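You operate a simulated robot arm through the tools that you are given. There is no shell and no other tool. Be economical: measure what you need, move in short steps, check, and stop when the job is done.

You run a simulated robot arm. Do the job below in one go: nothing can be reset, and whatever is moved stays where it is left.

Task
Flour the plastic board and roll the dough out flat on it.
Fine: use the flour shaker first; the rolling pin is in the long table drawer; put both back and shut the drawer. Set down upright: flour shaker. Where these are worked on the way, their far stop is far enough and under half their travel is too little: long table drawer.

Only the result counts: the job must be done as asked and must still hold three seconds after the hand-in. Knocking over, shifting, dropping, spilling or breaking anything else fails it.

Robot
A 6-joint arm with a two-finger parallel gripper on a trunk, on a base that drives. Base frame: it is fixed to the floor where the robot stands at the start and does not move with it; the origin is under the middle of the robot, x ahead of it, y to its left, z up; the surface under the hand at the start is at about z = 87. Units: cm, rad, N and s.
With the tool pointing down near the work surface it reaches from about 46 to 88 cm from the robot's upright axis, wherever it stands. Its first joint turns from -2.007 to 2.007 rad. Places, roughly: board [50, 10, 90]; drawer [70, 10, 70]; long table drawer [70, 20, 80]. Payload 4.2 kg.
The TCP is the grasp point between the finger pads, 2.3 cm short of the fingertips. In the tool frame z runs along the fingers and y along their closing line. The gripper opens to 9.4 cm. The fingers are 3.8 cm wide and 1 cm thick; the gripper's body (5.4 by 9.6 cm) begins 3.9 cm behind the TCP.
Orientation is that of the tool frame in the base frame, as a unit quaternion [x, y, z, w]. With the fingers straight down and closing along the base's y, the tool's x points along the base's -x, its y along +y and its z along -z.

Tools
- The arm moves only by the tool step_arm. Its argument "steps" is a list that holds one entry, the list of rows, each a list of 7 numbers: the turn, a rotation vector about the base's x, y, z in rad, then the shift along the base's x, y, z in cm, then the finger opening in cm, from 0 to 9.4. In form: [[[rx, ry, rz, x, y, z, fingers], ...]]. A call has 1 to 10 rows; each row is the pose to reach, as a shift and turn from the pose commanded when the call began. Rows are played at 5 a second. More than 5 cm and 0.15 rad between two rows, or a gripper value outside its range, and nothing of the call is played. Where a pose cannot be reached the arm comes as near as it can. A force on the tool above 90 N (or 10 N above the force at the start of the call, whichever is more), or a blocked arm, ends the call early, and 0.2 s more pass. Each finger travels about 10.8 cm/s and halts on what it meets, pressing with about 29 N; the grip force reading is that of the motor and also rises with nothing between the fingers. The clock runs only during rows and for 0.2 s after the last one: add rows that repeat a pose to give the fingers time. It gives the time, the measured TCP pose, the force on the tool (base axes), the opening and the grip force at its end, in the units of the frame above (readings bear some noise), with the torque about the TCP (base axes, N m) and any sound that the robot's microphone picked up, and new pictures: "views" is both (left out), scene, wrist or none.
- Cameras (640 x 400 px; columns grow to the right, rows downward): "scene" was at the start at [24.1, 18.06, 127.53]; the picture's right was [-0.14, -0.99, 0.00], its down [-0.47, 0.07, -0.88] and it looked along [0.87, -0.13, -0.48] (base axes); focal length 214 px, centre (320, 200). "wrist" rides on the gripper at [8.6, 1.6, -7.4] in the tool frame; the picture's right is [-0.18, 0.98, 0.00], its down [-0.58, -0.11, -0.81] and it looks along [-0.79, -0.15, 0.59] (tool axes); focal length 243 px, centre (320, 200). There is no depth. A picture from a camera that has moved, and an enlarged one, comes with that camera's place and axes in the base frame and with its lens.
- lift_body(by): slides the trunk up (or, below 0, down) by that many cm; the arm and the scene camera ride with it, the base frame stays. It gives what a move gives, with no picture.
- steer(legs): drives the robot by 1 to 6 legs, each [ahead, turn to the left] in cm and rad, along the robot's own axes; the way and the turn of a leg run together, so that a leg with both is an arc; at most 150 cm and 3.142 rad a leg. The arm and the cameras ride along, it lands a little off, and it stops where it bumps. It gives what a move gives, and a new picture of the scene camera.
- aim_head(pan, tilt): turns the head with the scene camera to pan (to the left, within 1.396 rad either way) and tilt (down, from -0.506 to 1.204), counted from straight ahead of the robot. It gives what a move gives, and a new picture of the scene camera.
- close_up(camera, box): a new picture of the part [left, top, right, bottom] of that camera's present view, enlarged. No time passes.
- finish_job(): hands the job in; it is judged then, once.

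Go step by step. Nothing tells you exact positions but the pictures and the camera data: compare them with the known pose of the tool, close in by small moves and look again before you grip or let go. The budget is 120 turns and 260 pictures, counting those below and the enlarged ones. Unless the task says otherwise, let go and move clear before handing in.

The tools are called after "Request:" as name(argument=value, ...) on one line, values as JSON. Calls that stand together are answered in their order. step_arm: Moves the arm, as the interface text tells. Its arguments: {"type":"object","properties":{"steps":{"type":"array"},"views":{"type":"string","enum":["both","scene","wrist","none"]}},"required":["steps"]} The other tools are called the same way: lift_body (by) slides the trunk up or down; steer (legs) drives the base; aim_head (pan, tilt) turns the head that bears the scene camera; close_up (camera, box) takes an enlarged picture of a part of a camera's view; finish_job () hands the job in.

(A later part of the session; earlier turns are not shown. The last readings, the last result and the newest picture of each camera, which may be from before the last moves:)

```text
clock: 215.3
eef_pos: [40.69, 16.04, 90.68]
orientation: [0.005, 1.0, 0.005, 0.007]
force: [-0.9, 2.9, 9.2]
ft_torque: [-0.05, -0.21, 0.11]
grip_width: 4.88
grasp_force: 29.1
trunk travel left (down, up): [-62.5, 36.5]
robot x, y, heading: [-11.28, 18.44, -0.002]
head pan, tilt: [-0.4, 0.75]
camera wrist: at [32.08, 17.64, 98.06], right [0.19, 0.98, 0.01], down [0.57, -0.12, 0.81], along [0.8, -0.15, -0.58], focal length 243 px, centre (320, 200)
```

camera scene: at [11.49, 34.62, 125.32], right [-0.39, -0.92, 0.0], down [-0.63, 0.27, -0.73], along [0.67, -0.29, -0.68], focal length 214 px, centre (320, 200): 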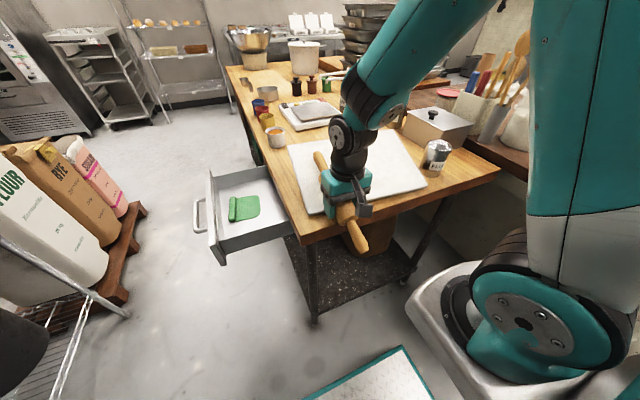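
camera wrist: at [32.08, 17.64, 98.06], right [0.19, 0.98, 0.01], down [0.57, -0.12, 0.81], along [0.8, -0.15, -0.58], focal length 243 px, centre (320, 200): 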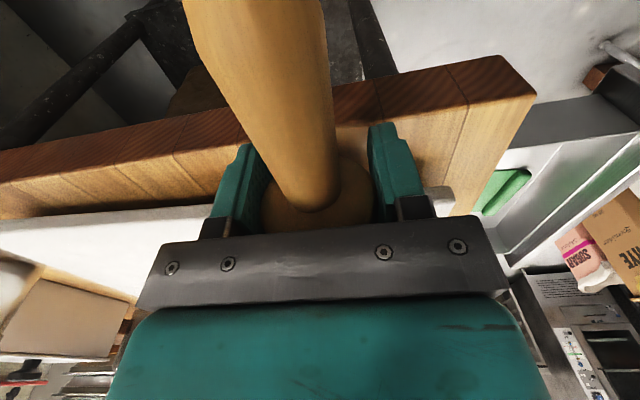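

Gripped with the pin against the palm. I lift and look for the dough.

Request:
step_arm(steps=[[[0, 0, 0, 0, 0, 3, 4], [0, 0, 0, 0, 0, 7, 4], [0, 0, 0, 2, 2, 8, 4], [0, 0, 0, 4, 5, 8, 4], [0, 0, 0, 4, 5, 8, 4]]])

Request:
close_up(camera="scene", box=[300, 130, 420, 205])

```text
clock: 216.5
eef_pos: [44.68, 20.97, 98.72]
orientation: [0.005, 1.0, 0.005, 0.007]
force: [0.0, 0.7, -5.5]
ft_torque: [-0.01, 0.36, -0.01]
grip_width: 4.89
grasp_force: 29.2
trunk travel left (down, up): [-62.5, 36.5]
robot x, y, heading: [-11.01, 18.74, 0.003]
head pan, tilt: [-0.4, 0.75]
camera scene: at [11.56, 34.61, 125.33], right [-0.39, -0.92, 0.0], down [-0.63, 0.27, -0.73], along [0.67, -0.29, -0.68], focal length 214 px, centre (320, 200)
camera wrist: at [36.09, 22.66, 106.01], right [0.19, 0.98, 0.01], down [0.57, -0.12, 0.81], along [0.8, -0.15, -0.58], focal length 243 px, centre (320, 200)
```

scene: 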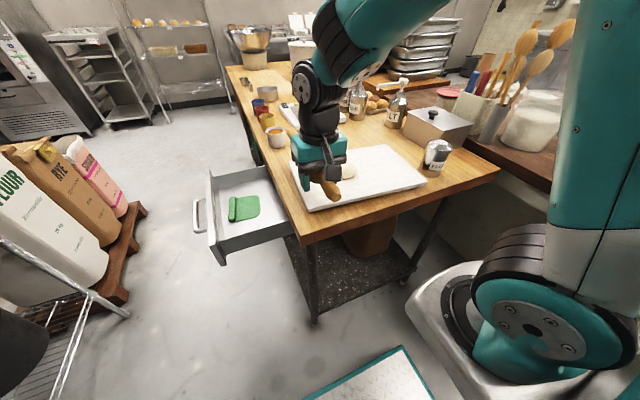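
wrist: 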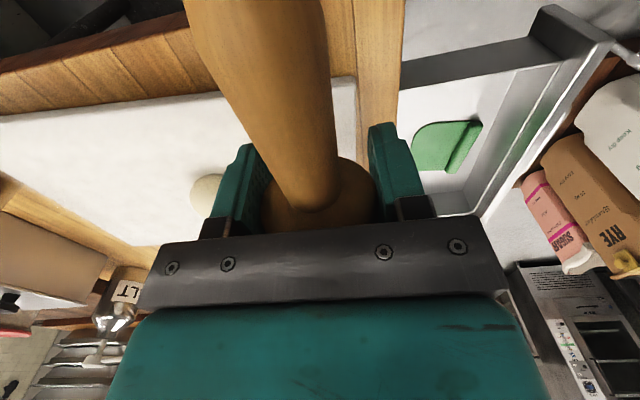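

```text
5.33 times, centred on (360, 168) of scene
camera zoom: at [11.56, 34.61, 125.33], right [-0.39, -0.92, 0.0], down [-0.63, 0.27, -0.73], along [0.67, -0.29, -0.68], focal length 1144 px, centre (107, 373)
```

zoom: 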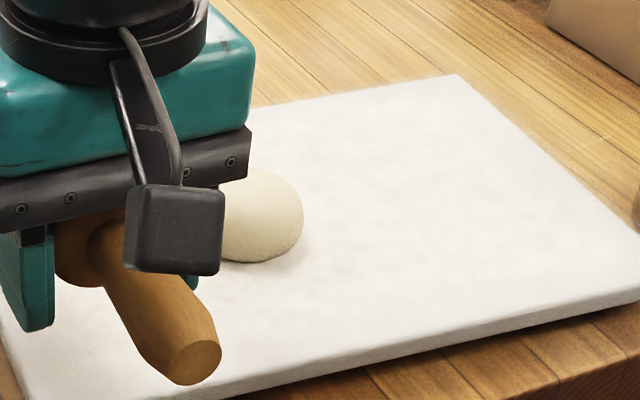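

The dough is at about (54.2, 8.25) and still nearly round. With the pin backed by the palm I can press harder: I bring the body over it with the grip 3.6 cm nearer, and press.

Request:
step_arm(steps=[[[0, 0, 0, 2, -4, 0, 4], [0, 0, 0, 4, -8, 0, 4], [0, 0, 0, 5.9, -12, 0, 4], [0, 0, 0, 5.9, -12.7, -2, 4], [0, 0, 0, 5.9, -12.7, -3, 4], [0, 0, 0, 5.9, -12.7, -3.5, 4], [0, 0, 0, 5.9, -12.7, -3.5, 4]]], views="none")

Request:
step_arm(steps=[[[0, 0, 0, 0, 0, -0.2, 4], [0, 0, 0, 0, 0, -0.4, 4], [0, 0, 0, 0, 0, -0.6, 4], [0, 0, 0, 0, 0, -0.8, 4], [0, 0, 0, 0, 0, -0.8, 4]]], views="none")

Request:
close_up(camera="scene", box=[300, 120, 440, 215])

```text
clock: 218.1
eef_pos: [50.54, 8.2, 95.26]
orientation: [0.005, 1.0, 0.005, 0.007]
force: [0.1, -0.2, -4.8]
ft_torque: [0.02, 0.29, 0.0]
grip_width: 4.88
grasp_force: 29.0
trunk travel left (down, up): [-62.5, 36.5]
robot x, y, heading: [-11.44, 18.42, -0.003]
head pan, tilt: [-0.4, 0.75]
```

```text
clock: 219.3
eef_pos: [50.54, 8.31, 94.39]
orientation: [0.006, 1.0, 0.005, 0.007]
force: [-0.2, 0.3, -5.0]
ft_torque: [0.03, 0.29, -0.02]
grip_width: 4.9
grasp_force: 29.1
trunk travel left (down, up): [-62.5, 36.5]
robot x, y, heading: [-11.44, 18.65, -0.006]
head pan, tilt: [-0.4, 0.75]
```

```text
4.21 times, centred on (370, 168) of scene
camera zoom: at [11.56, 34.61, 125.33], right [-0.39, -0.92, 0.0], down [-0.63, 0.27, -0.73], along [0.67, -0.29, -0.68], focal length 903 px, centre (110, 337)
```

zoom: 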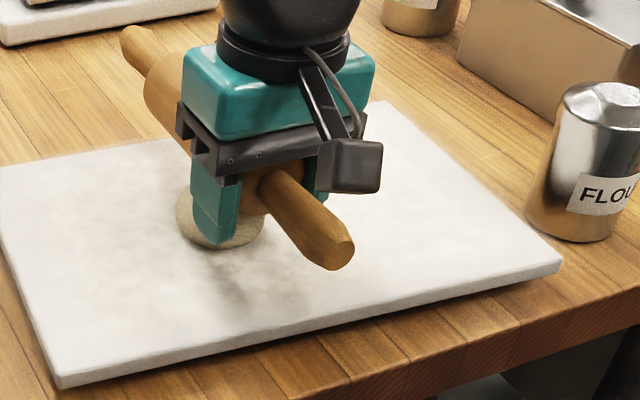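

No contact yet; I keep lowering.

Request:
step_arm(steps=[[[0, 0, 0, 0, 0, -0.3, 4], [0, 0, 0, 0, 0, -0.5, 4], [0, 0, 0, 0, 0, -0.7, 4], [0, 0, 0, 0, 0, -0.7, 4]]], views="none")

Request:
step_arm(steps=[[[0, 0, 0, 0, 0, -0.3, 4], [0, 0, 0, 0, 0, -0.5, 4], [0, 0, 0, 0, 0, -0.5, 4]]], views="none")

Request:
close_up(camera="scene", box=[300, 120, 440, 215])

```text
clock: 220.3
eef_pos: [50.61, 8.18, 94.03]
orientation: [0.006, 1.0, 0.005, 0.009]
force: [-3.9, -1.3, 25.1]
ft_torque: [0.04, -0.35, -0.01]
grip_width: 4.91
grasp_force: 29.4
trunk travel left (down, up): [-62.5, 36.5]
robot x, y, heading: [-11.06, 18.58, -0.003]
head pan, tilt: [-0.4, 0.75]
```

```text
clock: 221.1
eef_pos: [50.74, 8.16, 93.69]
orientation: [0.004, 1.0, 0.006, 0.015]
force: [-8.7, -1.0, 79.6]
ft_torque: [0.1, -1.53, 0.05]
grip_width: 4.88
grasp_force: 28.7
trunk travel left (down, up): [-62.5, 36.5]
robot x, y, heading: [-11.13, 18.47, -0.001]
head pan, tilt: [-0.4, 0.75]
```

```text
4.21 times, centred on (370, 168) of scene
camera zoom: at [11.26, 34.65, 125.45], right [-0.39, -0.92, 0.0], down [-0.63, 0.27, -0.73], along [0.67, -0.29, -0.68], focal length 903 px, centre (110, 337)
```

zoom: 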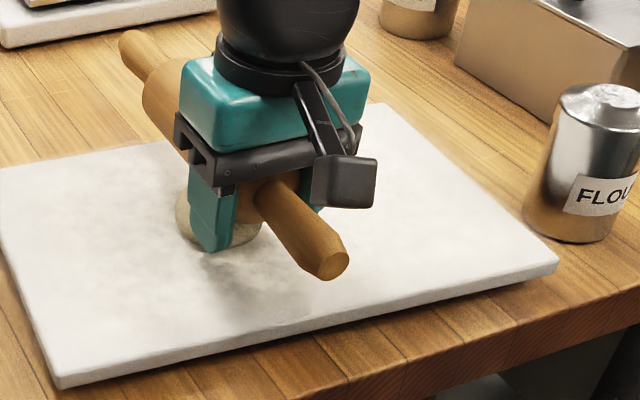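

Now 80 N is carried firmly. I ease off slightly and roll with strokes in y under this pressure.

Request:
step_arm(steps=[[[0, 0, 0, 0, 0, 0.25, 4], [0, 0, 0, 0, 0.7, 0.25, 4], [0, 0, 0, 0, 1.4, 0.25, 4], [0, 0, 0, 0, 0.7, 0.25, 4], [0, 0, 0, 0, 0, 0.2, 4], [0, 0, 0, 0, -0.7, 0.2, 4], [0, 0, 0, 0, -1.4, 0.2, 4], [0, 0, 0, 0, -0.7, 0.15, 4], [0, 0, 0, 0, 0, 0.15, 4], [0, 0, 0, 0, 0, 0.15, 4]]], views="none")

Request:
close_up(camera="scene", box=[300, 120, 440, 215])

```text
clock: 223.3
eef_pos: [50.75, 8.09, 93.92]
orientation: [0.008, 1.0, 0.004, 0.014]
force: [-2.5, -29.6, 68.3]
ft_torque: [-0.36, -1.41, -0.68]
grip_width: 4.9
grasp_force: 28.7
trunk travel left (down, up): [-62.5, 36.5]
robot x, y, heading: [-11.38, 18.47, -0.004]
head pan, tilt: [-0.4, 0.75]
```

```text
4.21 times, centred on (370, 168) of scene
camera zoom: at [11.35, 34.48, 125.41], right [-0.39, -0.92, 0.0], down [-0.63, 0.27, -0.73], along [0.67, -0.29, -0.68], focal length 903 px, centre (110, 337)
```

zoom: 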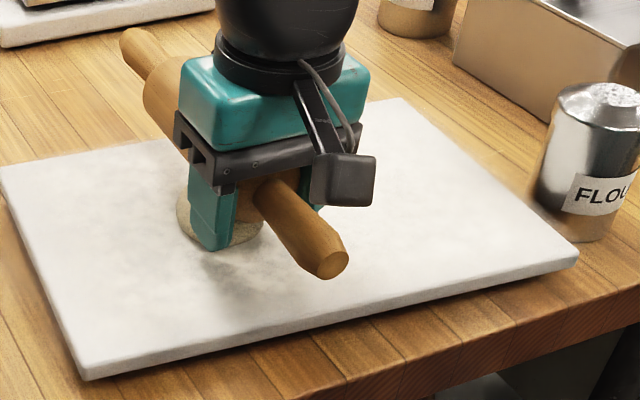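

At high pressure the board itself slides, so sliding the pin is wrong: it must really roll. I'll ease the pressure and open the fingers, so the pin is held only between palm and dough and can turn as the palm strokes over it.

Request:
step_arm(steps=[[[0, 0, 0, 0, -0.15, 0.15, 4], [0, 0, 0, 0, -0.15, 0.3, 4], [0, 0, 0, 0, -0.15, 0.3, 6], [0, 0, 0, 0, -0.15, 0.3, 8], [0, 0, 0, 0, -0.15, 0.3, 9.4], [0, 0, 0, 0, -0.15, 0.3, 9.4]]], views="none")

Request:
close_up(camera="scene", box=[300, 120, 440, 215])

```text
clock: 224.7
eef_pos: [50.59, 8.12, 93.82]
orientation: [0.005, 1.0, 0.005, 0.009]
force: [3.3, 0.2, 40.8]
ft_torque: [-0.1, -0.85, 0.0]
grip_width: 9.41
grasp_force: 0.1
trunk travel left (down, up): [-62.5, 36.5]
robot x, y, heading: [-11.44, 18.55, -0.005]
head pan, tilt: [-0.4, 0.75]
```

```text
4.21 times, centred on (370, 168) of scene
camera zoom: at [11.43, 34.62, 125.36], right [-0.39, -0.92, 0.0], down [-0.63, 0.27, -0.73], along [0.67, -0.29, -0.68], focal length 903 px, centre (110, 337)
```

zoom: 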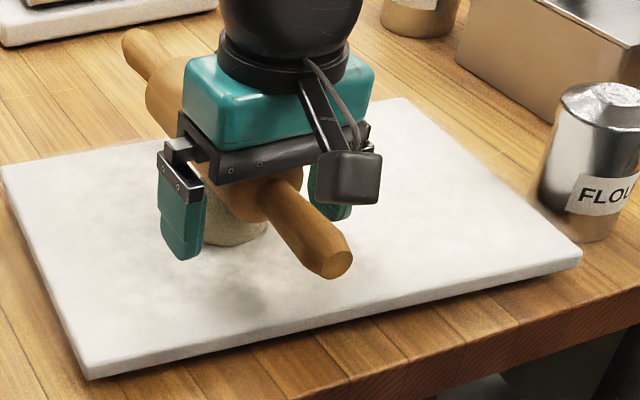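

The pin is pinched between palm and dough at about 40 N. Now I stroke the palm ±1.8 cm so the pin rolls on the dough.

Request:
step_arm(steps=[[[0, 0, 0, 0, 0.6, 0, 9.4], [0, 0, 0, 0, 1.2, 0, 9.4], [0, 0, 0, 0, 1.8, 0, 9.4], [0, 0, 0, 0, 1.0, 0, 9.4], [0, 0, 0, 0, 0, 0, 9.4], [0, 0, 0, 0, -1.0, 0, 9.4], [0, 0, 0, 0, -1.8, 0, 9.4], [0, 0, 0, 0, -1.0, 0, 9.4], [0, 0, 0, 0, 0, 0, 9.4], [0, 0, 0, 0, 0, 0, 9.4]]], views="none")

Request:
close_up(camera="scene", box=[300, 120, 440, 215])

```text
clock: 226.9
eef_pos: [50.46, 8.09, 93.62]
orientation: [0.005, 1.0, 0.005, 0.006]
force: [0.7, -0.1, 16.4]
ft_torque: [-0.02, -0.2, 0.01]
grip_width: 9.44
grasp_force: 0.0
trunk travel left (down, up): [-62.5, 36.5]
robot x, y, heading: [-11.51, 18.48, -0.006]
head pan, tilt: [-0.4, 0.75]
```

```text
4.21 times, centred on (370, 168) of scene
camera zoom: at [11.5, 34.61, 125.33], right [-0.39, -0.92, 0.0], down [-0.63, 0.27, -0.73], along [0.67, -0.29, -0.68], focal length 903 px, centre (110, 337)
```

zoom: 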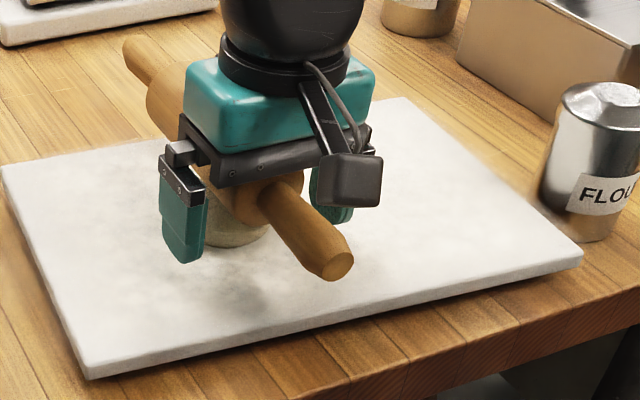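

Excellent: with the pin unable to slip, the reaction fell from 41 to 16 N at the same height, so the dough is truly flattening under rolling. I continue with more pressure.

Request:
step_arm(steps=[[[0, 0, 0, 0, 0.9, -0.25, 9.4], [0, 0, 0, 0, 1.8, -0.35, 9.4], [0, 0, 0, 0, 0.9, -0.4, 9.4], [0, 0, 0, 0, 0, -0.45, 9.4], [0, 0, 0, 0, -0.9, -0.5, 9.4], [0, 0, 0, 0, -1.8, -0.55, 9.4], [0, 0, 0, 0, -0.9, -0.6, 9.4], [0, 0, 0, 0, 0, -0.65, 9.4], [0, 0, 0, 0, 0.9, -0.7, 9.4], [0, 0, 0, 0, 0, -0.7, 9.4]]], views="none")

Request:
step_arm(steps=[[[0, 0, 0, 0, -0.9, -0.05, 9.4], [0, 0, 0, 0, -1.8, -0.1, 9.4], [0, 0, 0, 0, -0.9, -0.15, 9.4], [0, 0, 0, 0, 0, -0.2, 9.4], [0, 0, 0, 0, 0.9, -0.25, 9.4], [0, 0, 0, 0, 1.8, -0.3, 9.4], [0, 0, 0, 0, 0.9, -0.35, 9.4], [0, 0, 0, 0, 0, -0.4, 9.4], [0, 0, 0, 0, -0.9, -0.45, 9.4], [0, 0, 0, 0, 0, -0.45, 9.4]]], views="none")

Request:
close_up(camera="scene", box=[300, 120, 440, 215])

```text
clock: 229.1
eef_pos: [50.56, 8.13, 93.28]
orientation: [0.005, 1.0, 0.005, 0.01]
force: [-2.4, -1.0, 53.5]
ft_torque: [-0.02, -0.97, 0.02]
grip_width: 9.38
grasp_force: 0.1
trunk travel left (down, up): [-62.5, 36.5]
robot x, y, heading: [-11.43, 18.7, -0.004]
head pan, tilt: [-0.4, 0.75]
```

```text
clock: 231.3
eef_pos: [50.65, 8.07, 92.86]
orientation: [0.006, 1.0, 0.005, 0.012]
force: [-2.5, 0.8, 61.0]
ft_torque: [-0.02, -1.08, 0.03]
grip_width: 9.39
grasp_force: 0.1
trunk travel left (down, up): [-62.5, 36.5]
robot x, y, heading: [-11.1, 18.61, -0.005]
head pan, tilt: [-0.4, 0.75]
```

```text
4.21 times, centred on (370, 168) of scene
camera zoom: at [11.35, 34.63, 125.38], right [-0.39, -0.92, 0.0], down [-0.63, 0.27, -0.73], along [0.67, -0.29, -0.68], focal length 903 px, centre (110, 337)
```

zoom: 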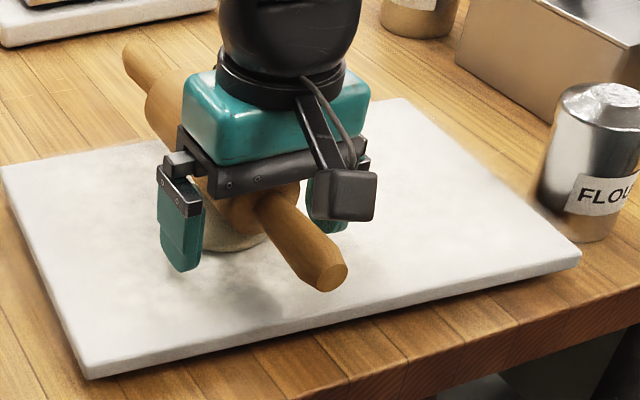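

Steady progress at 0.4 cm per series. I continue with three more series.

Request:
step_arm(steps=[[[0, 0, 0, 0, 0.9, -0.05, 9.4], [0, 0, 0, 0, 1.8, -0.1, 9.4], [0, 0, 0, 0, 0.9, -0.15, 9.4], [0, 0, 0, 0, 0, -0.2, 9.4], [0, 0, 0, 0, -0.9, -0.25, 9.4], [0, 0, 0, 0, -1.8, -0.3, 9.4], [0, 0, 0, 0, -0.9, -0.35, 9.4], [0, 0, 0, 0, 0, -0.4, 9.4], [0, 0, 0, 0, 0.9, -0.42, 9.4], [0, 0, 0, 0, 0, -0.42, 9.4]]], views="none")

Request:
step_arm(steps=[[[0, 0, 0, 0, -0.9, -0.05, 9.4], [0, 0, 0, 0, -1.8, -0.1, 9.4], [0, 0, 0, 0, -0.9, -0.15, 9.4], [0, 0, 0, 0, 0, -0.2, 9.4], [0, 0, 0, 0, 0.9, -0.25, 9.4], [0, 0, 0, 0, 1.8, -0.3, 9.4], [0, 0, 0, 0, 0.9, -0.33, 9.4], [0, 0, 0, 0, 0, -0.36, 9.4], [0, 0, 0, 0, -0.9, -0.4, 9.4], [0, 0, 0, 0, 0, -0.4, 9.4]]], views="none")

Request:
close_up(camera="scene", box=[300, 120, 440, 215])

```text
clock: 233.5
eef_pos: [50.64, 8.14, 92.57]
orientation: [0.005, 1.0, 0.005, 0.014]
force: [-4.8, -1.2, 75.9]
ft_torque: [0.0, -1.23, -0.03]
grip_width: 9.39
grasp_force: 0.1
trunk travel left (down, up): [-62.5, 36.5]
robot x, y, heading: [-11.06, 18.57, -0.005]
head pan, tilt: [-0.4, 0.75]
```

```text
clock: 235.2
eef_pos: [50.87, 9.17, 92.59]
orientation: [0.003, 1.0, 0.006, 0.019]
force: [-16.2, 2.0, 45.8]
ft_torque: [-0.31, -0.44, -0.12]
grip_width: 9.44
grasp_force: 0.0
trunk travel left (down, up): [-62.5, 36.5]
robot x, y, heading: [-10.92, 18.49, 0.002]
head pan, tilt: [-0.4, 0.75]
stopped in row 8: the force on the tool passed its limit at 91 N (the readings are from after the stop); the commanded pose is now the measured one
```

```text
4.21 times, centred on (370, 168) of scene
camera zoom: at [11.32, 34.65, 125.28], right [-0.39, -0.92, 0.0], down [-0.63, 0.27, -0.73], along [0.67, -0.29, -0.68], focal length 903 px, centre (110, 337)
```

zoom: 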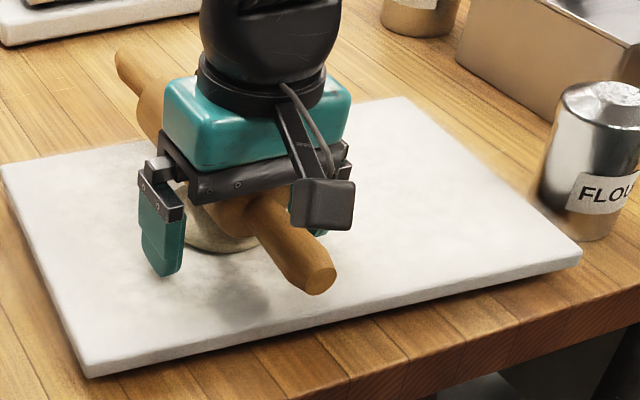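

It hit the force limit as it gets thinner. I go on at constant height with more strokes.

Request:
step_arm(steps=[[[0, 0, 0, 0, -1, 0.05, 9.4], [0, 0, 0, 0, -2, 0.05, 9.4], [0, 0, 0, 0, -2.9, 0.05, 9.4], [0, 0, 0, 0, -2, 0.05, 9.4], [0, 0, 0, 0, -1, 0.05, 9.4], [0, 0, 0, 0, 0, 0, 9.4], [0, 0, 0, 0, 0.8, 0, 9.4], [0, 0, 0, 0, 0, 0, 9.4], [0, 0, 0, 0, -1, 0, 9.4], [0, 0, 0, 0, -1, 0, 9.4]]], views="none")

Request:
step_arm(steps=[[[0, 0, 0, 0, -1, -0.1, 9.4], [0, 0, 0, 0, -1.9, -0.1, 9.4], [0, 0, 0, 0, -1, -0.15, 9.4], [0, 0, 0, 0, 0, -0.15, 9.4], [0, 0, 0, 0, 1, -0.2, 9.4], [0, 0, 0, 0, 1.8, -0.2, 9.4], [0, 0, 0, 0, 1, -0.2, 9.4], [0, 0, 0, 0, 0, -0.25, 9.4], [0, 0, 0, 0, -1, -0.25, 9.4], [0, 0, 0, 0, 0, -0.25, 9.4]]], views="none")

Request:
close_up(camera="scene", box=[300, 120, 440, 215])

```text
clock: 237.4
eef_pos: [50.83, 8.16, 92.42]
orientation: [0.002, 1.0, 0.006, 0.015]
force: [-2.3, 2.3, 27.0]
ft_torque: [0.0, -0.22, 0.06]
grip_width: 9.4
grasp_force: 0.0
trunk travel left (down, up): [-62.5, 36.5]
robot x, y, heading: [-11.24, 18.44, -0.004]
head pan, tilt: [-0.4, 0.75]
```

```text
clock: 239.6
eef_pos: [50.99, 7.77, 92.21]
orientation: [0.005, 1.0, 0.005, 0.017]
force: [1.3, -10.9, 42.6]
ft_torque: [-1.12, 0.11, 0.4]
grip_width: 9.42
grasp_force: 0.0
trunk travel left (down, up): [-62.5, 36.5]
robot x, y, heading: [-10.99, 18.86, -0.006]
head pan, tilt: [-0.4, 0.75]
```

```text
4.21 times, centred on (370, 168) of scene
camera zoom: at [11.45, 34.56, 125.37], right [-0.39, -0.92, 0.0], down [-0.63, 0.27, -0.73], along [0.67, -0.29, -0.68], focal length 903 px, centre (110, 337)
```

zoom: 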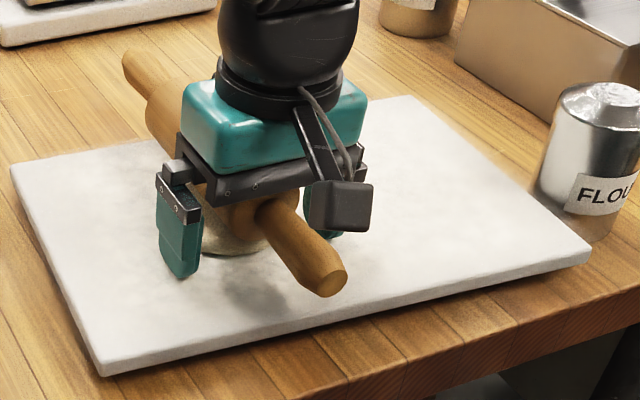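

The fingertips now nearly touch the board, so this is as low as this hold goes. I rise 1.2 cm while closing on the pin, lift, and inspect.

Request:
step_arm(steps=[[[0, 0, 0, 0, 0.2, 0.8, 9.4], [0, 0, 0, 0, 0.2, 1.3, 8], [0, 0, 0, 0, 0.2, 1.5, 6.5], [0, 0, 0, 0, 0.2, 1.5, 5], [0, 0, 0, 0, 0.2, 1.5, 4], [0, 0, 0, 0, 0.2, 1.5, 4], [0, 0, 0, 0, 0.2, 4, 4], [0, 0, 0, 0, 2, 7, 4], [0, 0, 0, -2, 6, 8, 4], [0, 0, 0, -4, 10, 8, 4]]], views="scene")

Request:
close_up(camera="scene", box=[300, 120, 460, 225])

```text
clock: 241.8
eef_pos: [47.06, 18.11, 100.11]
orientation: [0.004, 1.0, 0.007, 0.015]
force: [0.2, -1.3, -5.1]
ft_torque: [0.04, 0.37, -0.02]
grip_width: 4.89
grasp_force: 28.6
trunk travel left (down, up): [-62.5, 36.5]
robot x, y, heading: [-11.33, 18.65, -0.002]
head pan, tilt: [-0.4, 0.75]
camera scene: at [11.58, 34.58, 125.33], right [-0.39, -0.92, 0.0], down [-0.63, 0.27, -0.73], along [0.67, -0.29, -0.68], focal length 214 px, centre (320, 200)
```

scene: 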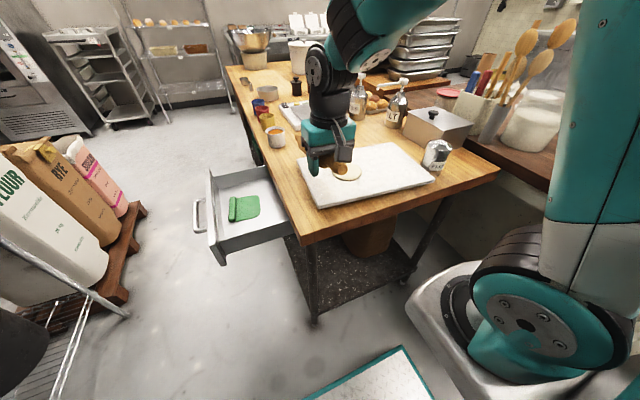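

```text
3.81 times, centred on (380, 172) of scene
camera zoom: at [11.58, 34.58, 125.33], right [-0.39, -0.92, 0.0], down [-0.63, 0.27, -0.73], along [0.67, -0.29, -0.68], focal length 817 px, centre (91, 305)
```

zoom: 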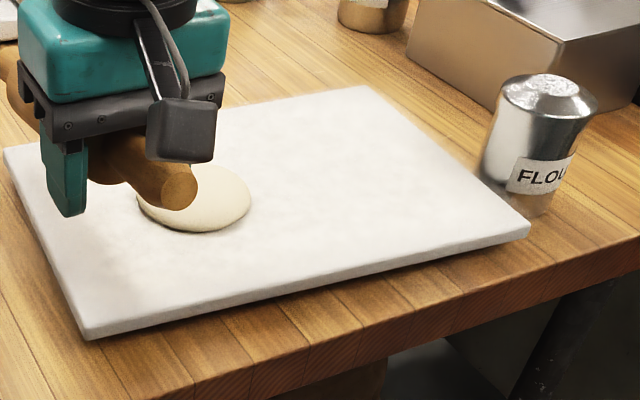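

The dough is now a flat pancake about 8 cm across. I'll do one more thinning pass: rest the pin on the dough, re-grip it at its middle with the fingertips higher, and roll to and fro once more.

Request:
step_arm(steps=[[[0, 0, 0, 0, -4, 0, 4], [0, 0, 0, 0, -8, 0, 4], [0, 0, 0, 0, -10, -2, 4], [0, 0, 0, 0, -10, -4.5, 4], [0, 0, 0, 0, -10, -5.8, 4], [0, 0, 0, 0, -10, -6.2, 4], [0, 0, 0, 0, -10, -6.4, 4], [0, 0, 0, 0, -10, -6.4, 4]]], views="none")

Request:
close_up(camera="scene", box=[300, 120, 460, 225])

```text
clock: 243.6
eef_pos: [46.91, 8.2, 93.68]
orientation: [0.003, 1.0, 0.007, 0.017]
force: [0.4, -1.8, 7.5]
ft_torque: [-0.03, -0.89, -0.21]
grip_width: 4.9
grasp_force: 29.2
trunk travel left (down, up): [-62.5, 36.5]
robot x, y, heading: [-11.27, 18.6, -0.005]
head pan, tilt: [-0.4, 0.75]
```

```text
3.81 times, centred on (380, 172) of scene
camera zoom: at [11.51, 34.61, 125.34], right [-0.39, -0.92, 0.0], down [-0.63, 0.27, -0.73], along [0.67, -0.29, -0.68], focal length 817 px, centre (91, 305)
```

zoom: 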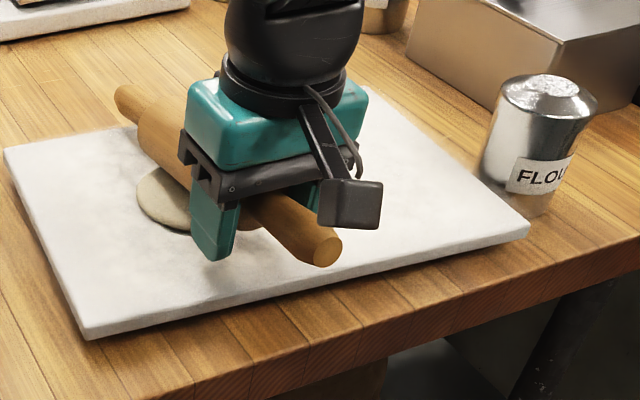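

The pin rests on the dough near its middle. I release, slide the hand to the pin's middle a bit higher, and grip again.

Request:
step_arm(steps=[[[0, 0, 0, 0, 0, 0, 5.6], [0, 0, 0, 0, 0, 0.8, 5.8], [0, 0, 0, 1.5, 0, 1.4, 5.8], [0, 0, 0, 3, 0, 1.4, 5.8], [0, 0, 0, 4.5, 0, 1.4, 5.8], [0, 0, 0, 5.6, 0, 1.4, 5.8], [0, 0, 0, 5.6, 0, 1.4, 5], [0, 0, 0, 5.6, 0, 1.4, 4], [0, 0, 0, 5.6, 0, 1.4, 4], [0, 0, 0, 5.6, 0, 1.4, 4]]], views="none")

Request:
step_arm(steps=[[[0, 0, 0, 0, 1, -0.15, 4], [0, 0, 0, 0, 2, -0.15, 4], [0, 0, 0, 0, 3, -0.15, 4], [0, 0, 0, 0, 1.5, -0.15, 4], [0, 0, 0, 0, 0, -0.18, 4], [0, 0, 0, 0, -1.5, -0.18, 4], [0, 0, 0, 0, -3, -0.18, 4], [0, 0, 0, 0, -1.5, -0.2, 4], [0, 0, 0, 0, 0, -0.2, 4], [0, 0, 0, 0, 0, -0.2, 4]]], views="none")

Request:
close_up(camera="scene", box=[300, 120, 460, 225])

```text
clock: 245.8
eef_pos: [52.6, 8.05, 95.1]
orientation: [0.003, 1.0, 0.006, 0.014]
force: [-0.4, 0.4, 0.6]
ft_torque: [-0.04, -0.02, 0.0]
grip_width: 4.89
grasp_force: 29.1
trunk travel left (down, up): [-62.5, 36.5]
robot x, y, heading: [-11.0, 18.82, -0.002]
head pan, tilt: [-0.4, 0.75]
```

```text
clock: 248.0
eef_pos: [52.55, 8.09, 95.0]
orientation: [0.004, 1.0, 0.005, 0.015]
force: [-0.4, -3.1, 4.8]
ft_torque: [-0.15, 0.63, 0.28]
grip_width: 4.89
grasp_force: 29.4
trunk travel left (down, up): [-62.5, 36.5]
robot x, y, heading: [-11.32, 18.34, -0.004]
head pan, tilt: [-0.4, 0.75]
```

```text
3.81 times, centred on (380, 172) of scene
camera zoom: at [11.53, 34.59, 125.34], right [-0.39, -0.92, 0.0], down [-0.63, 0.27, -0.73], along [0.67, -0.29, -0.68], focal length 817 px, centre (91, 305)
```

zoom: 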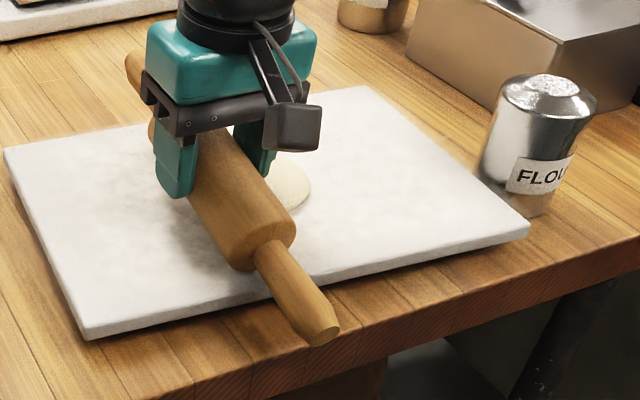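

Dragging just shifts the dough now, and it's already flat, so I stop rolling. I lift the pin, drive 11 cm forward and bring it over the open drawer.

Request:
step_arm(steps=[[[0, 0, 0, 0, 0, 3, 4], [0, 0, 0, 0, 1, 7, 4], [0, 0, 0, 0, 5, 8, 4], [0, 0, 0, 0, 9, 8, 4], [0, 0, 0, 0, 12, 8, 4], [0, 0, 0, 0, 12, 8, 4]]], views="none")

Request:
steer(legs=[[11, 0]])

Request:
step_arm(steps=[[[0, 0, -0.05, 1.5, 4, 0, 4], [0, 0, -0.1, 3, 8, 0, 4], [0, 0, -0.1, 5, 12, 0, 4], [0, 0, -0.1, 6.3, 15.3, 0, 4], [0, 0, -0.1, 6.3, 15.3, -4, 4], [0, 0, -0.1, 6.3, 15.3, -8, 4], [0, 0, -0.1, 6.3, 15.3, -12, 4], [0, 0, -0.1, 6.3, 15.3, -15, 4], [0, 0, -0.1, 6.3, 15.3, -15, 4]]])

Request:
close_up(camera="scene", box=[200, 120, 360, 260])

```text
clock: 249.4
eef_pos: [52.61, 20.1, 102.71]
orientation: [0.004, 1.0, 0.007, 0.015]
force: [0.3, -0.3, -4.9]
ft_torque: [0.02, -0.07, 0.02]
grip_width: 4.89
grasp_force: 29.4
trunk travel left (down, up): [-62.5, 36.5]
robot x, y, heading: [-11.24, 18.49, -0.003]
head pan, tilt: [-0.4, 0.75]
```

```text
clock: 250.6
eef_pos: [63.72, 20.2, 102.73]
orientation: [0.003, 1.0, 0.007, 0.015]
force: [0.2, 0.2, -5.5]
ft_torque: [-0.01, -0.04, 0.01]
grip_width: 4.87
grasp_force: 29.0
trunk travel left (down, up): [-62.5, 36.5]
robot x, y, heading: [0.13, 18.22, -0.004]
head pan, tilt: [-0.4, 0.75]
camera scene: at [22.71, 34.6, 125.33], right [-0.39, -0.92, 0.0], down [-0.63, 0.27, -0.73], along [0.67, -0.29, -0.68], focal length 214 px, centre (320, 200)
```

scene: 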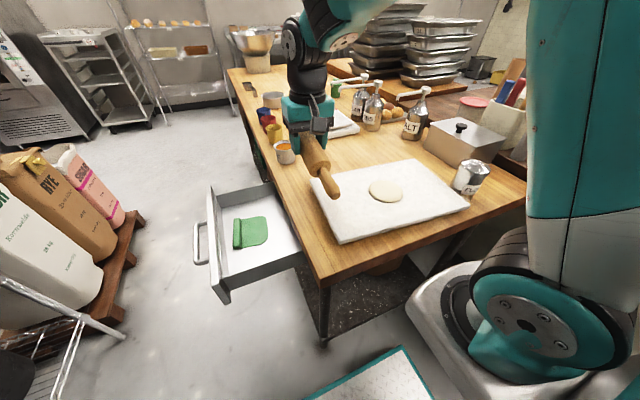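

```text
clock: 252.6
eef_pos: [70.06, 35.48, 87.61]
orientation: [0.053, 0.998, 0.006, 0.015]
force: [0.2, 0.2, -4.6]
ft_torque: [0.04, -0.03, 0.0]
grip_width: 4.86
grasp_force: 29.2
trunk travel left (down, up): [-62.5, 36.5]
robot x, y, heading: [0.27, 18.82, -0.0]
head pan, tilt: [-0.4, 0.75]
camera scene: at [22.7, 34.61, 125.33], right [-0.39, -0.92, 0.0], down [-0.63, 0.27, -0.73], along [0.67, -0.29, -0.68], focal length 214 px, centre (320, 200)
camera wrist: at [61.47, 37.94, 94.84], right [0.29, 0.96, 0.02], down [0.54, -0.18, 0.82], along [0.79, -0.23, -0.57], focal length 243 px, centre (320, 200)
```

scene: 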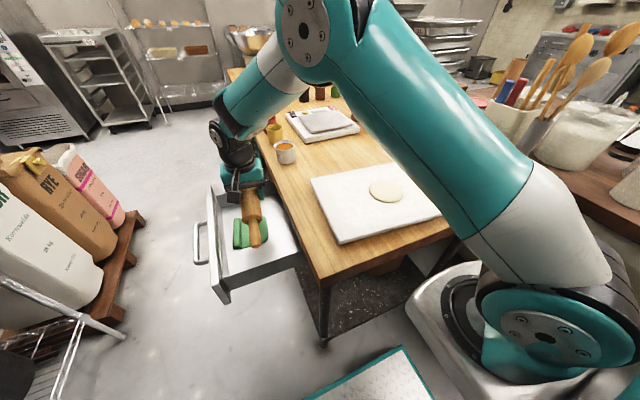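
wrist: 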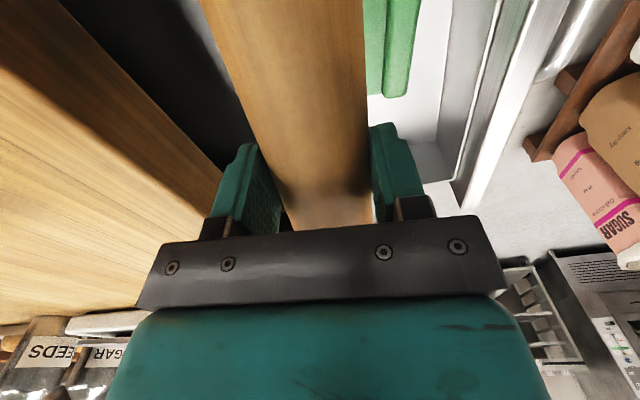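

```text
2.86 times, centred on (280, 190) of scene
camera zoom: at [22.7, 34.61, 125.33], right [-0.39, -0.92, 0.0], down [-0.63, 0.27, -0.73], along [0.67, -0.29, -0.68], focal length 613 px, centre (434, 229)
```

zoom: 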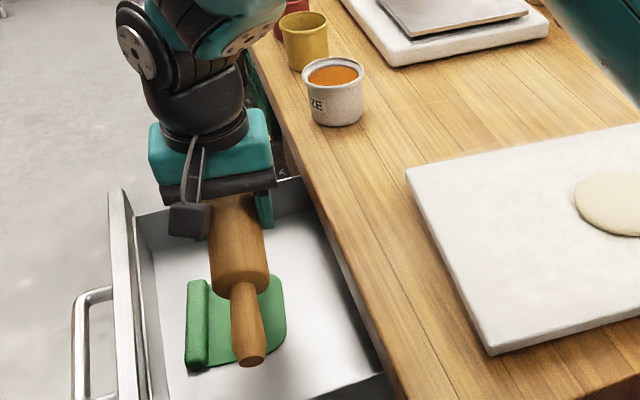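

The dough shows as a neat flat disc. I lower the pin into its old place in the drawer.

Request:
step_arm(steps=[[[0, 0, 0, -0.2, 0, -3, 4], [0, 0, 0, -0.2, 0, -6, 4], [0, 0, 0, -0.2, 0, -8, 4], [0, 0, 0, -0.2, 0, -9, 4], [0, 0, 0, -0.2, 0, -9.6, 4], [0, 0, 0, -0.2, 0, -9.6, 4]]], views="none")

Request:
step_arm(steps=[[[0, 0, 0, 0, 0, -0.2, 4], [0, 0, 0, 0, 0, -0.4, 4], [0, 0, 0, 0, 0, -0.4, 4]]], views="none")

Request:
close_up(camera="scene", box=[200, 120, 360, 260])

```text
clock: 254.0
eef_pos: [69.73, 35.38, 78.34]
orientation: [0.053, 0.998, 0.007, 0.017]
force: [1.7, 0.6, 8.9]
ft_torque: [0.23, 0.76, -0.03]
grip_width: 4.9
grasp_force: 28.6
trunk travel left (down, up): [-62.5, 36.5]
robot x, y, heading: [0.09, 18.71, -0.002]
head pan, tilt: [-0.4, 0.75]
```

```text
clock: 254.8
eef_pos: [69.79, 35.44, 77.69]
orientation: [0.053, 0.998, 0.006, 0.016]
force: [4.6, 0.1, 9.8]
ft_torque: [0.17, 0.72, -0.09]
grip_width: 4.9
grasp_force: 29.2
trunk travel left (down, up): [-62.5, 36.5]
robot x, y, heading: [0.04, 18.53, -0.002]
head pan, tilt: [-0.4, 0.75]
```

```text
2.86 times, centred on (280, 190) of scene
camera zoom: at [22.68, 34.6, 125.33], right [-0.39, -0.92, 0.0], down [-0.63, 0.27, -0.73], along [0.67, -0.29, -0.68], focal length 613 px, centre (434, 229)
```

zoom: 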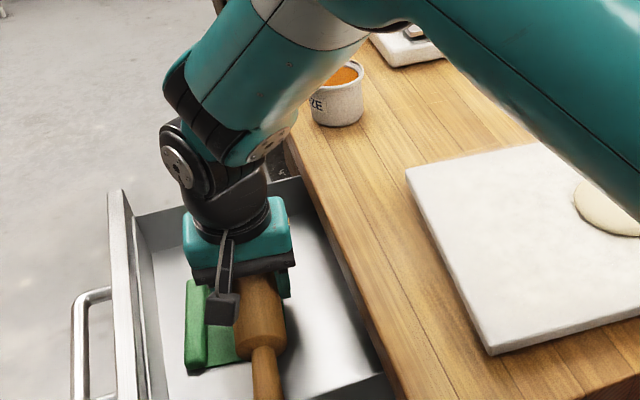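

The pin bears on the drawer floor. I open just enough and rise straight up.

Request:
step_arm(steps=[[[0, 0, 0, 0, 0, 0.2, 5], [0, 0, 0, 0, 0, 0.4, 6], [0, 0, 0, 0, 0, 0.4, 6.4], [0, 0, 0, 0, 0, 2, 6.4], [0, 0, 0, 0, 0, 5, 6.4], [0, 0, 0, 0, 0, 9, 6.4], [0, 0, 0, 0, 0, 13, 6.4], [0, 0, 0, -2, 3, 16, 6.4], [0, 0, 0, -4, 7, 18, 6.4], [0, 0, 0, -6, 11, 18, 6.4]]])

Request:
close_up(camera="scene", box=[200, 120, 360, 260])

```text
clock: 257.0
eef_pos: [63.85, 46.53, 95.77]
orientation: [0.054, 0.998, 0.005, 0.016]
force: [0.5, -1.7, -0.5]
ft_torque: [0.01, 0.02, 0.0]
grip_width: 6.4
grasp_force: 0.1
trunk travel left (down, up): [-62.5, 36.5]
robot x, y, heading: [-0.02, 18.62, -0.01]
head pan, tilt: [-0.4, 0.75]
camera scene: at [22.71, 34.57, 125.34], right [-0.39, -0.92, 0.0], down [-0.63, 0.27, -0.73], along [0.67, -0.29, -0.68], focal length 214 px, centre (320, 200)
camera wrist: at [55.25, 48.98, 102.93], right [0.29, 0.96, 0.02], down [0.54, -0.18, 0.82], along [0.79, -0.23, -0.57], focal length 243 px, centre (320, 200)
```

scene: 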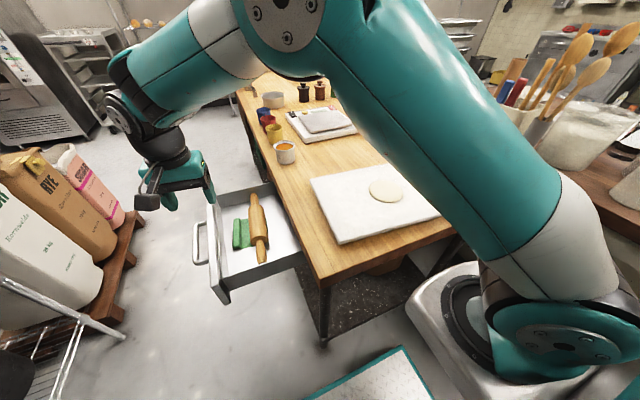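
wrist: 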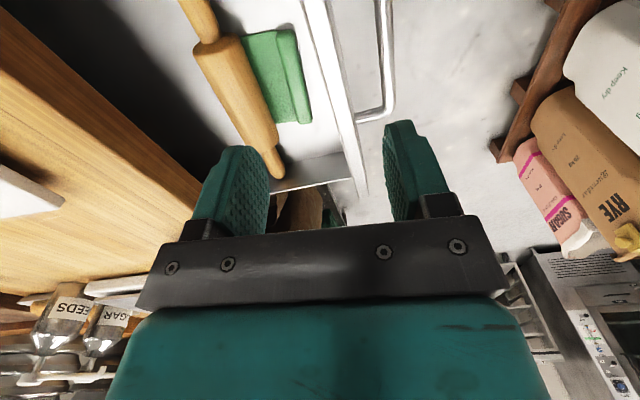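

```text
2.86 times, centred on (280, 190) of scene
camera zoom: at [22.71, 34.57, 125.34], right [-0.39, -0.92, 0.0], down [-0.63, 0.27, -0.73], along [0.67, -0.29, -0.68], focal length 613 px, centre (434, 229)
```

zoom: 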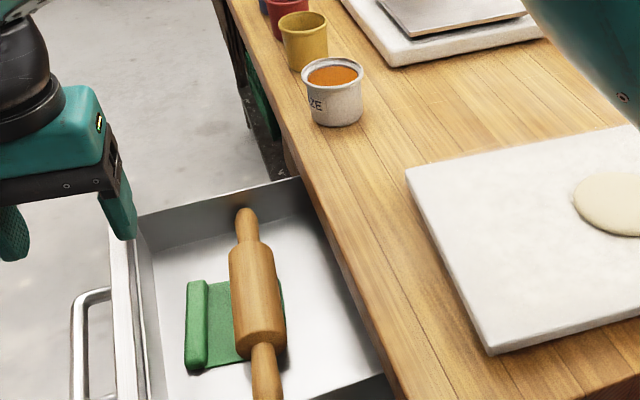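

The pin lies in the drawer. To shut it I go outside the handle with the fingers open and will push with the inner finger's outer face.

Request:
step_arm(steps=[[[0, 0, 0.05, 0.4, 4, 0, 9.4], [0, 0, 0.1, 0.8, 8, 0, 9.4], [0, 0, 0.1, 1.2, 12, -1, 9.4], [0, 0, 0.1, 1.2, 13, -5, 9.4], [0, 0, 0.1, 1.2, 13, -9, 9.4], [0, 0, 0.1, 1.2, 13, -13, 9.4], [0, 0, 0.1, 1.2, 13, -17, 9.4], [0, 0, 0.1, 1.2, 13, -18.6, 9.4], [0, 0, 0.1, 1.2, 13, -18.6, 9.4]]])

Request:
close_up(camera="scene", box=[120, 120, 320, 280])

```text
clock: 259.0
eef_pos: [65.09, 59.3, 77.21]
orientation: [0.003, 1.0, 0.006, 0.015]
force: [1.0, 0.5, 0.2]
ft_torque: [0.0, -0.03, -0.01]
grip_width: 9.41
grasp_force: 0.1
trunk travel left (down, up): [-62.5, 36.5]
robot x, y, heading: [-0.0, 18.67, -0.006]
head pan, tilt: [-0.4, 0.75]
camera scene: at [22.68, 34.61, 125.33], right [-0.39, -0.92, 0.0], down [-0.63, 0.27, -0.73], along [0.67, -0.29, -0.68], focal length 214 px, centre (320, 200)
camera wrist: at [56.24, 60.96, 84.36], right [0.19, 0.98, 0.02], down [0.56, -0.12, 0.82], along [0.81, -0.14, -0.57], focal length 243 px, centre (320, 200)
```

scene: 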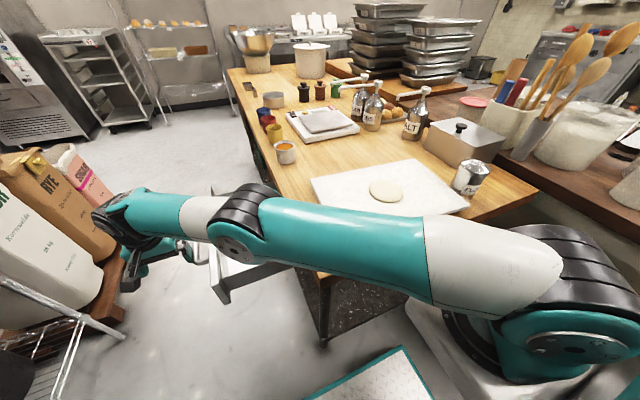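
wrist: 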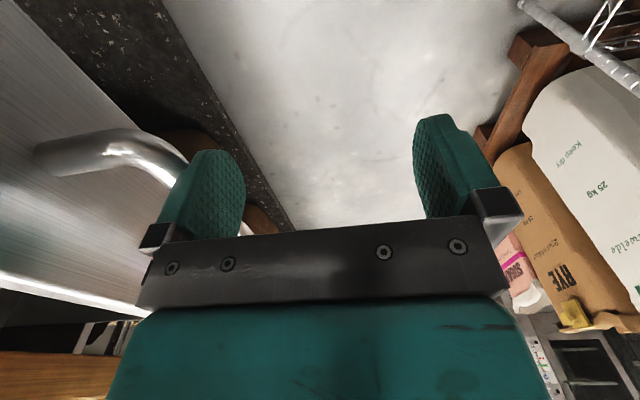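

```text
2.50 times, centred on (220, 200) of scene
camera zoom: at [22.68, 34.61, 125.33], right [-0.39, -0.92, 0.0], down [-0.63, 0.27, -0.73], along [0.67, -0.29, -0.68], focal length 536 px, centre (570, 200)
```

zoom: 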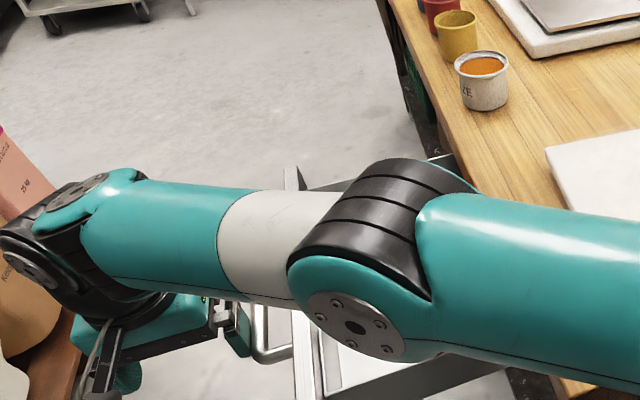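

The finger is outside the bar. I push the drawer shut smoothly.

Request:
step_arm(steps=[[[0, 0, 0, 0, -1, 0, 9.4], [0, 0, 0, 0, -2.5, 0, 9.4], [0, 0, 0, 0, -4.5, 0, 9.4], [0, 0, 0, 0, -6.5, 0, 9.4], [0, 0, 0, 0, -8.5, 0, 9.4], [0, 0, 0, 0, -10.5, 0, 9.4], [0, 0, 0, 0, -12.5, 0, 9.4], [0, 0, 0, 0, -14.5, 0, 9.4], [0, 0, 0, 0, -16.5, 0, 9.4], [0, 0, 0, 0, -18, 0, 9.4]]], views="none")

Request:
step_arm(steps=[[[0, 0, 0, 0, -1, 0, 9.4], [0, 0, 0, 0, -2, 0, 9.4], [0, 0, 0, 0, -3, 0, 9.4], [0, 0, 0, 0, -3.8, 0, 9.4], [0, 0, 0, 0, -4.3, 0, 9.4], [0, 0, 0, 0, -4.7, 0, 9.4], [0, 0, 0, 0, -4.9, 0, 9.4], [0, 0, 0, 0, -4.9, 0, 9.4]]])

Request:
close_up(camera="scene", box=[160, 120, 360, 280])

```text
clock: 261.2
eef_pos: [64.9, 41.49, 77.2]
orientation: [0.003, 1.0, 0.007, 0.015]
force: [-0.4, -0.6, 0.0]
ft_torque: [-0.02, -0.04, 0.0]
grip_width: 9.41
grasp_force: 0.1
trunk travel left (down, up): [-62.5, 36.5]
robot x, y, heading: [-0.05, 18.97, -0.003]
head pan, tilt: [-0.4, 0.75]
```

```text
clock: 263.0
eef_pos: [64.86, 36.73, 77.27]
orientation: [0.002, 1.0, 0.008, 0.015]
force: [-5.1, 19.6, 2.0]
ft_torque: [-0.03, 0.04, -0.62]
grip_width: 8.53
grasp_force: 0.1
trunk travel left (down, up): [-62.5, 36.5]
robot x, y, heading: [0.12, 18.48, -0.001]
head pan, tilt: [-0.4, 0.75]
camera scene: at [22.65, 34.7, 125.33], right [-0.39, -0.92, 0.0], down [-0.63, 0.27, -0.73], along [0.67, -0.29, -0.68], focal length 214 px, centre (320, 200)
camera wrist: at [56.2, 38.25, 84.42], right [0.19, 0.98, 0.02], down [0.56, -0.12, 0.82], along [0.81, -0.14, -0.57], focal length 243 px, centre (320, 200)
```

scene: 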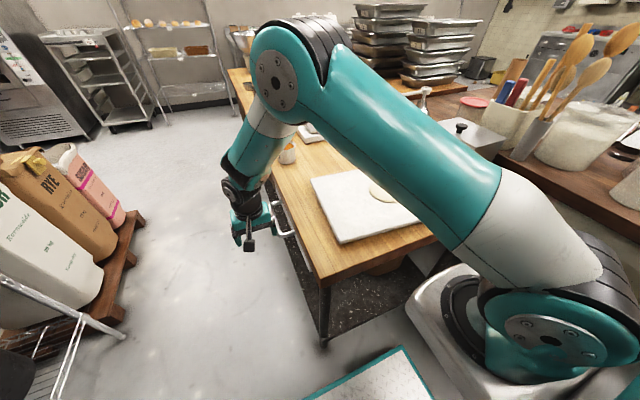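
wrist: 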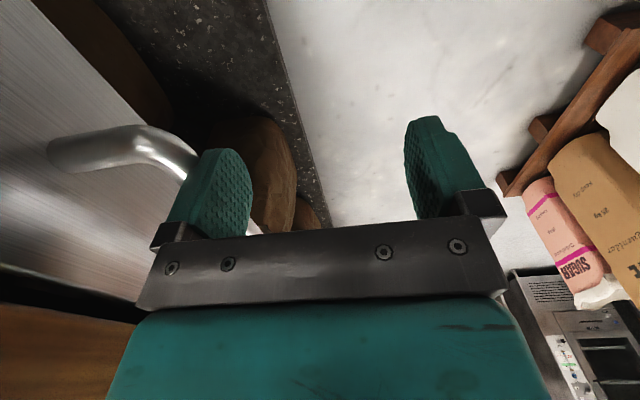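

```text
2.50 times, centred on (260, 200) of scene
camera zoom: at [22.65, 34.7, 125.33], right [-0.39, -0.92, 0.0], down [-0.63, 0.27, -0.73], along [0.67, -0.29, -0.68], focal length 536 px, centre (470, 200)
```

zoom: 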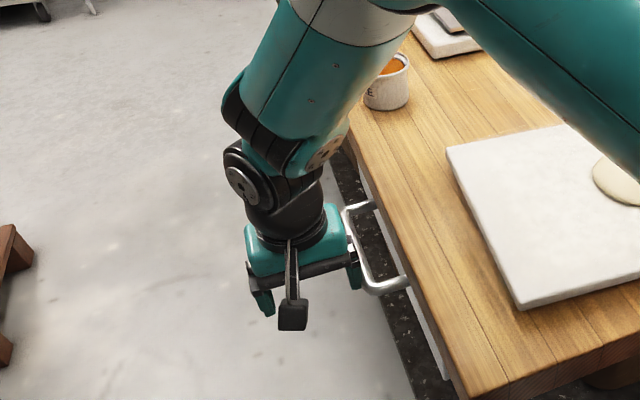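

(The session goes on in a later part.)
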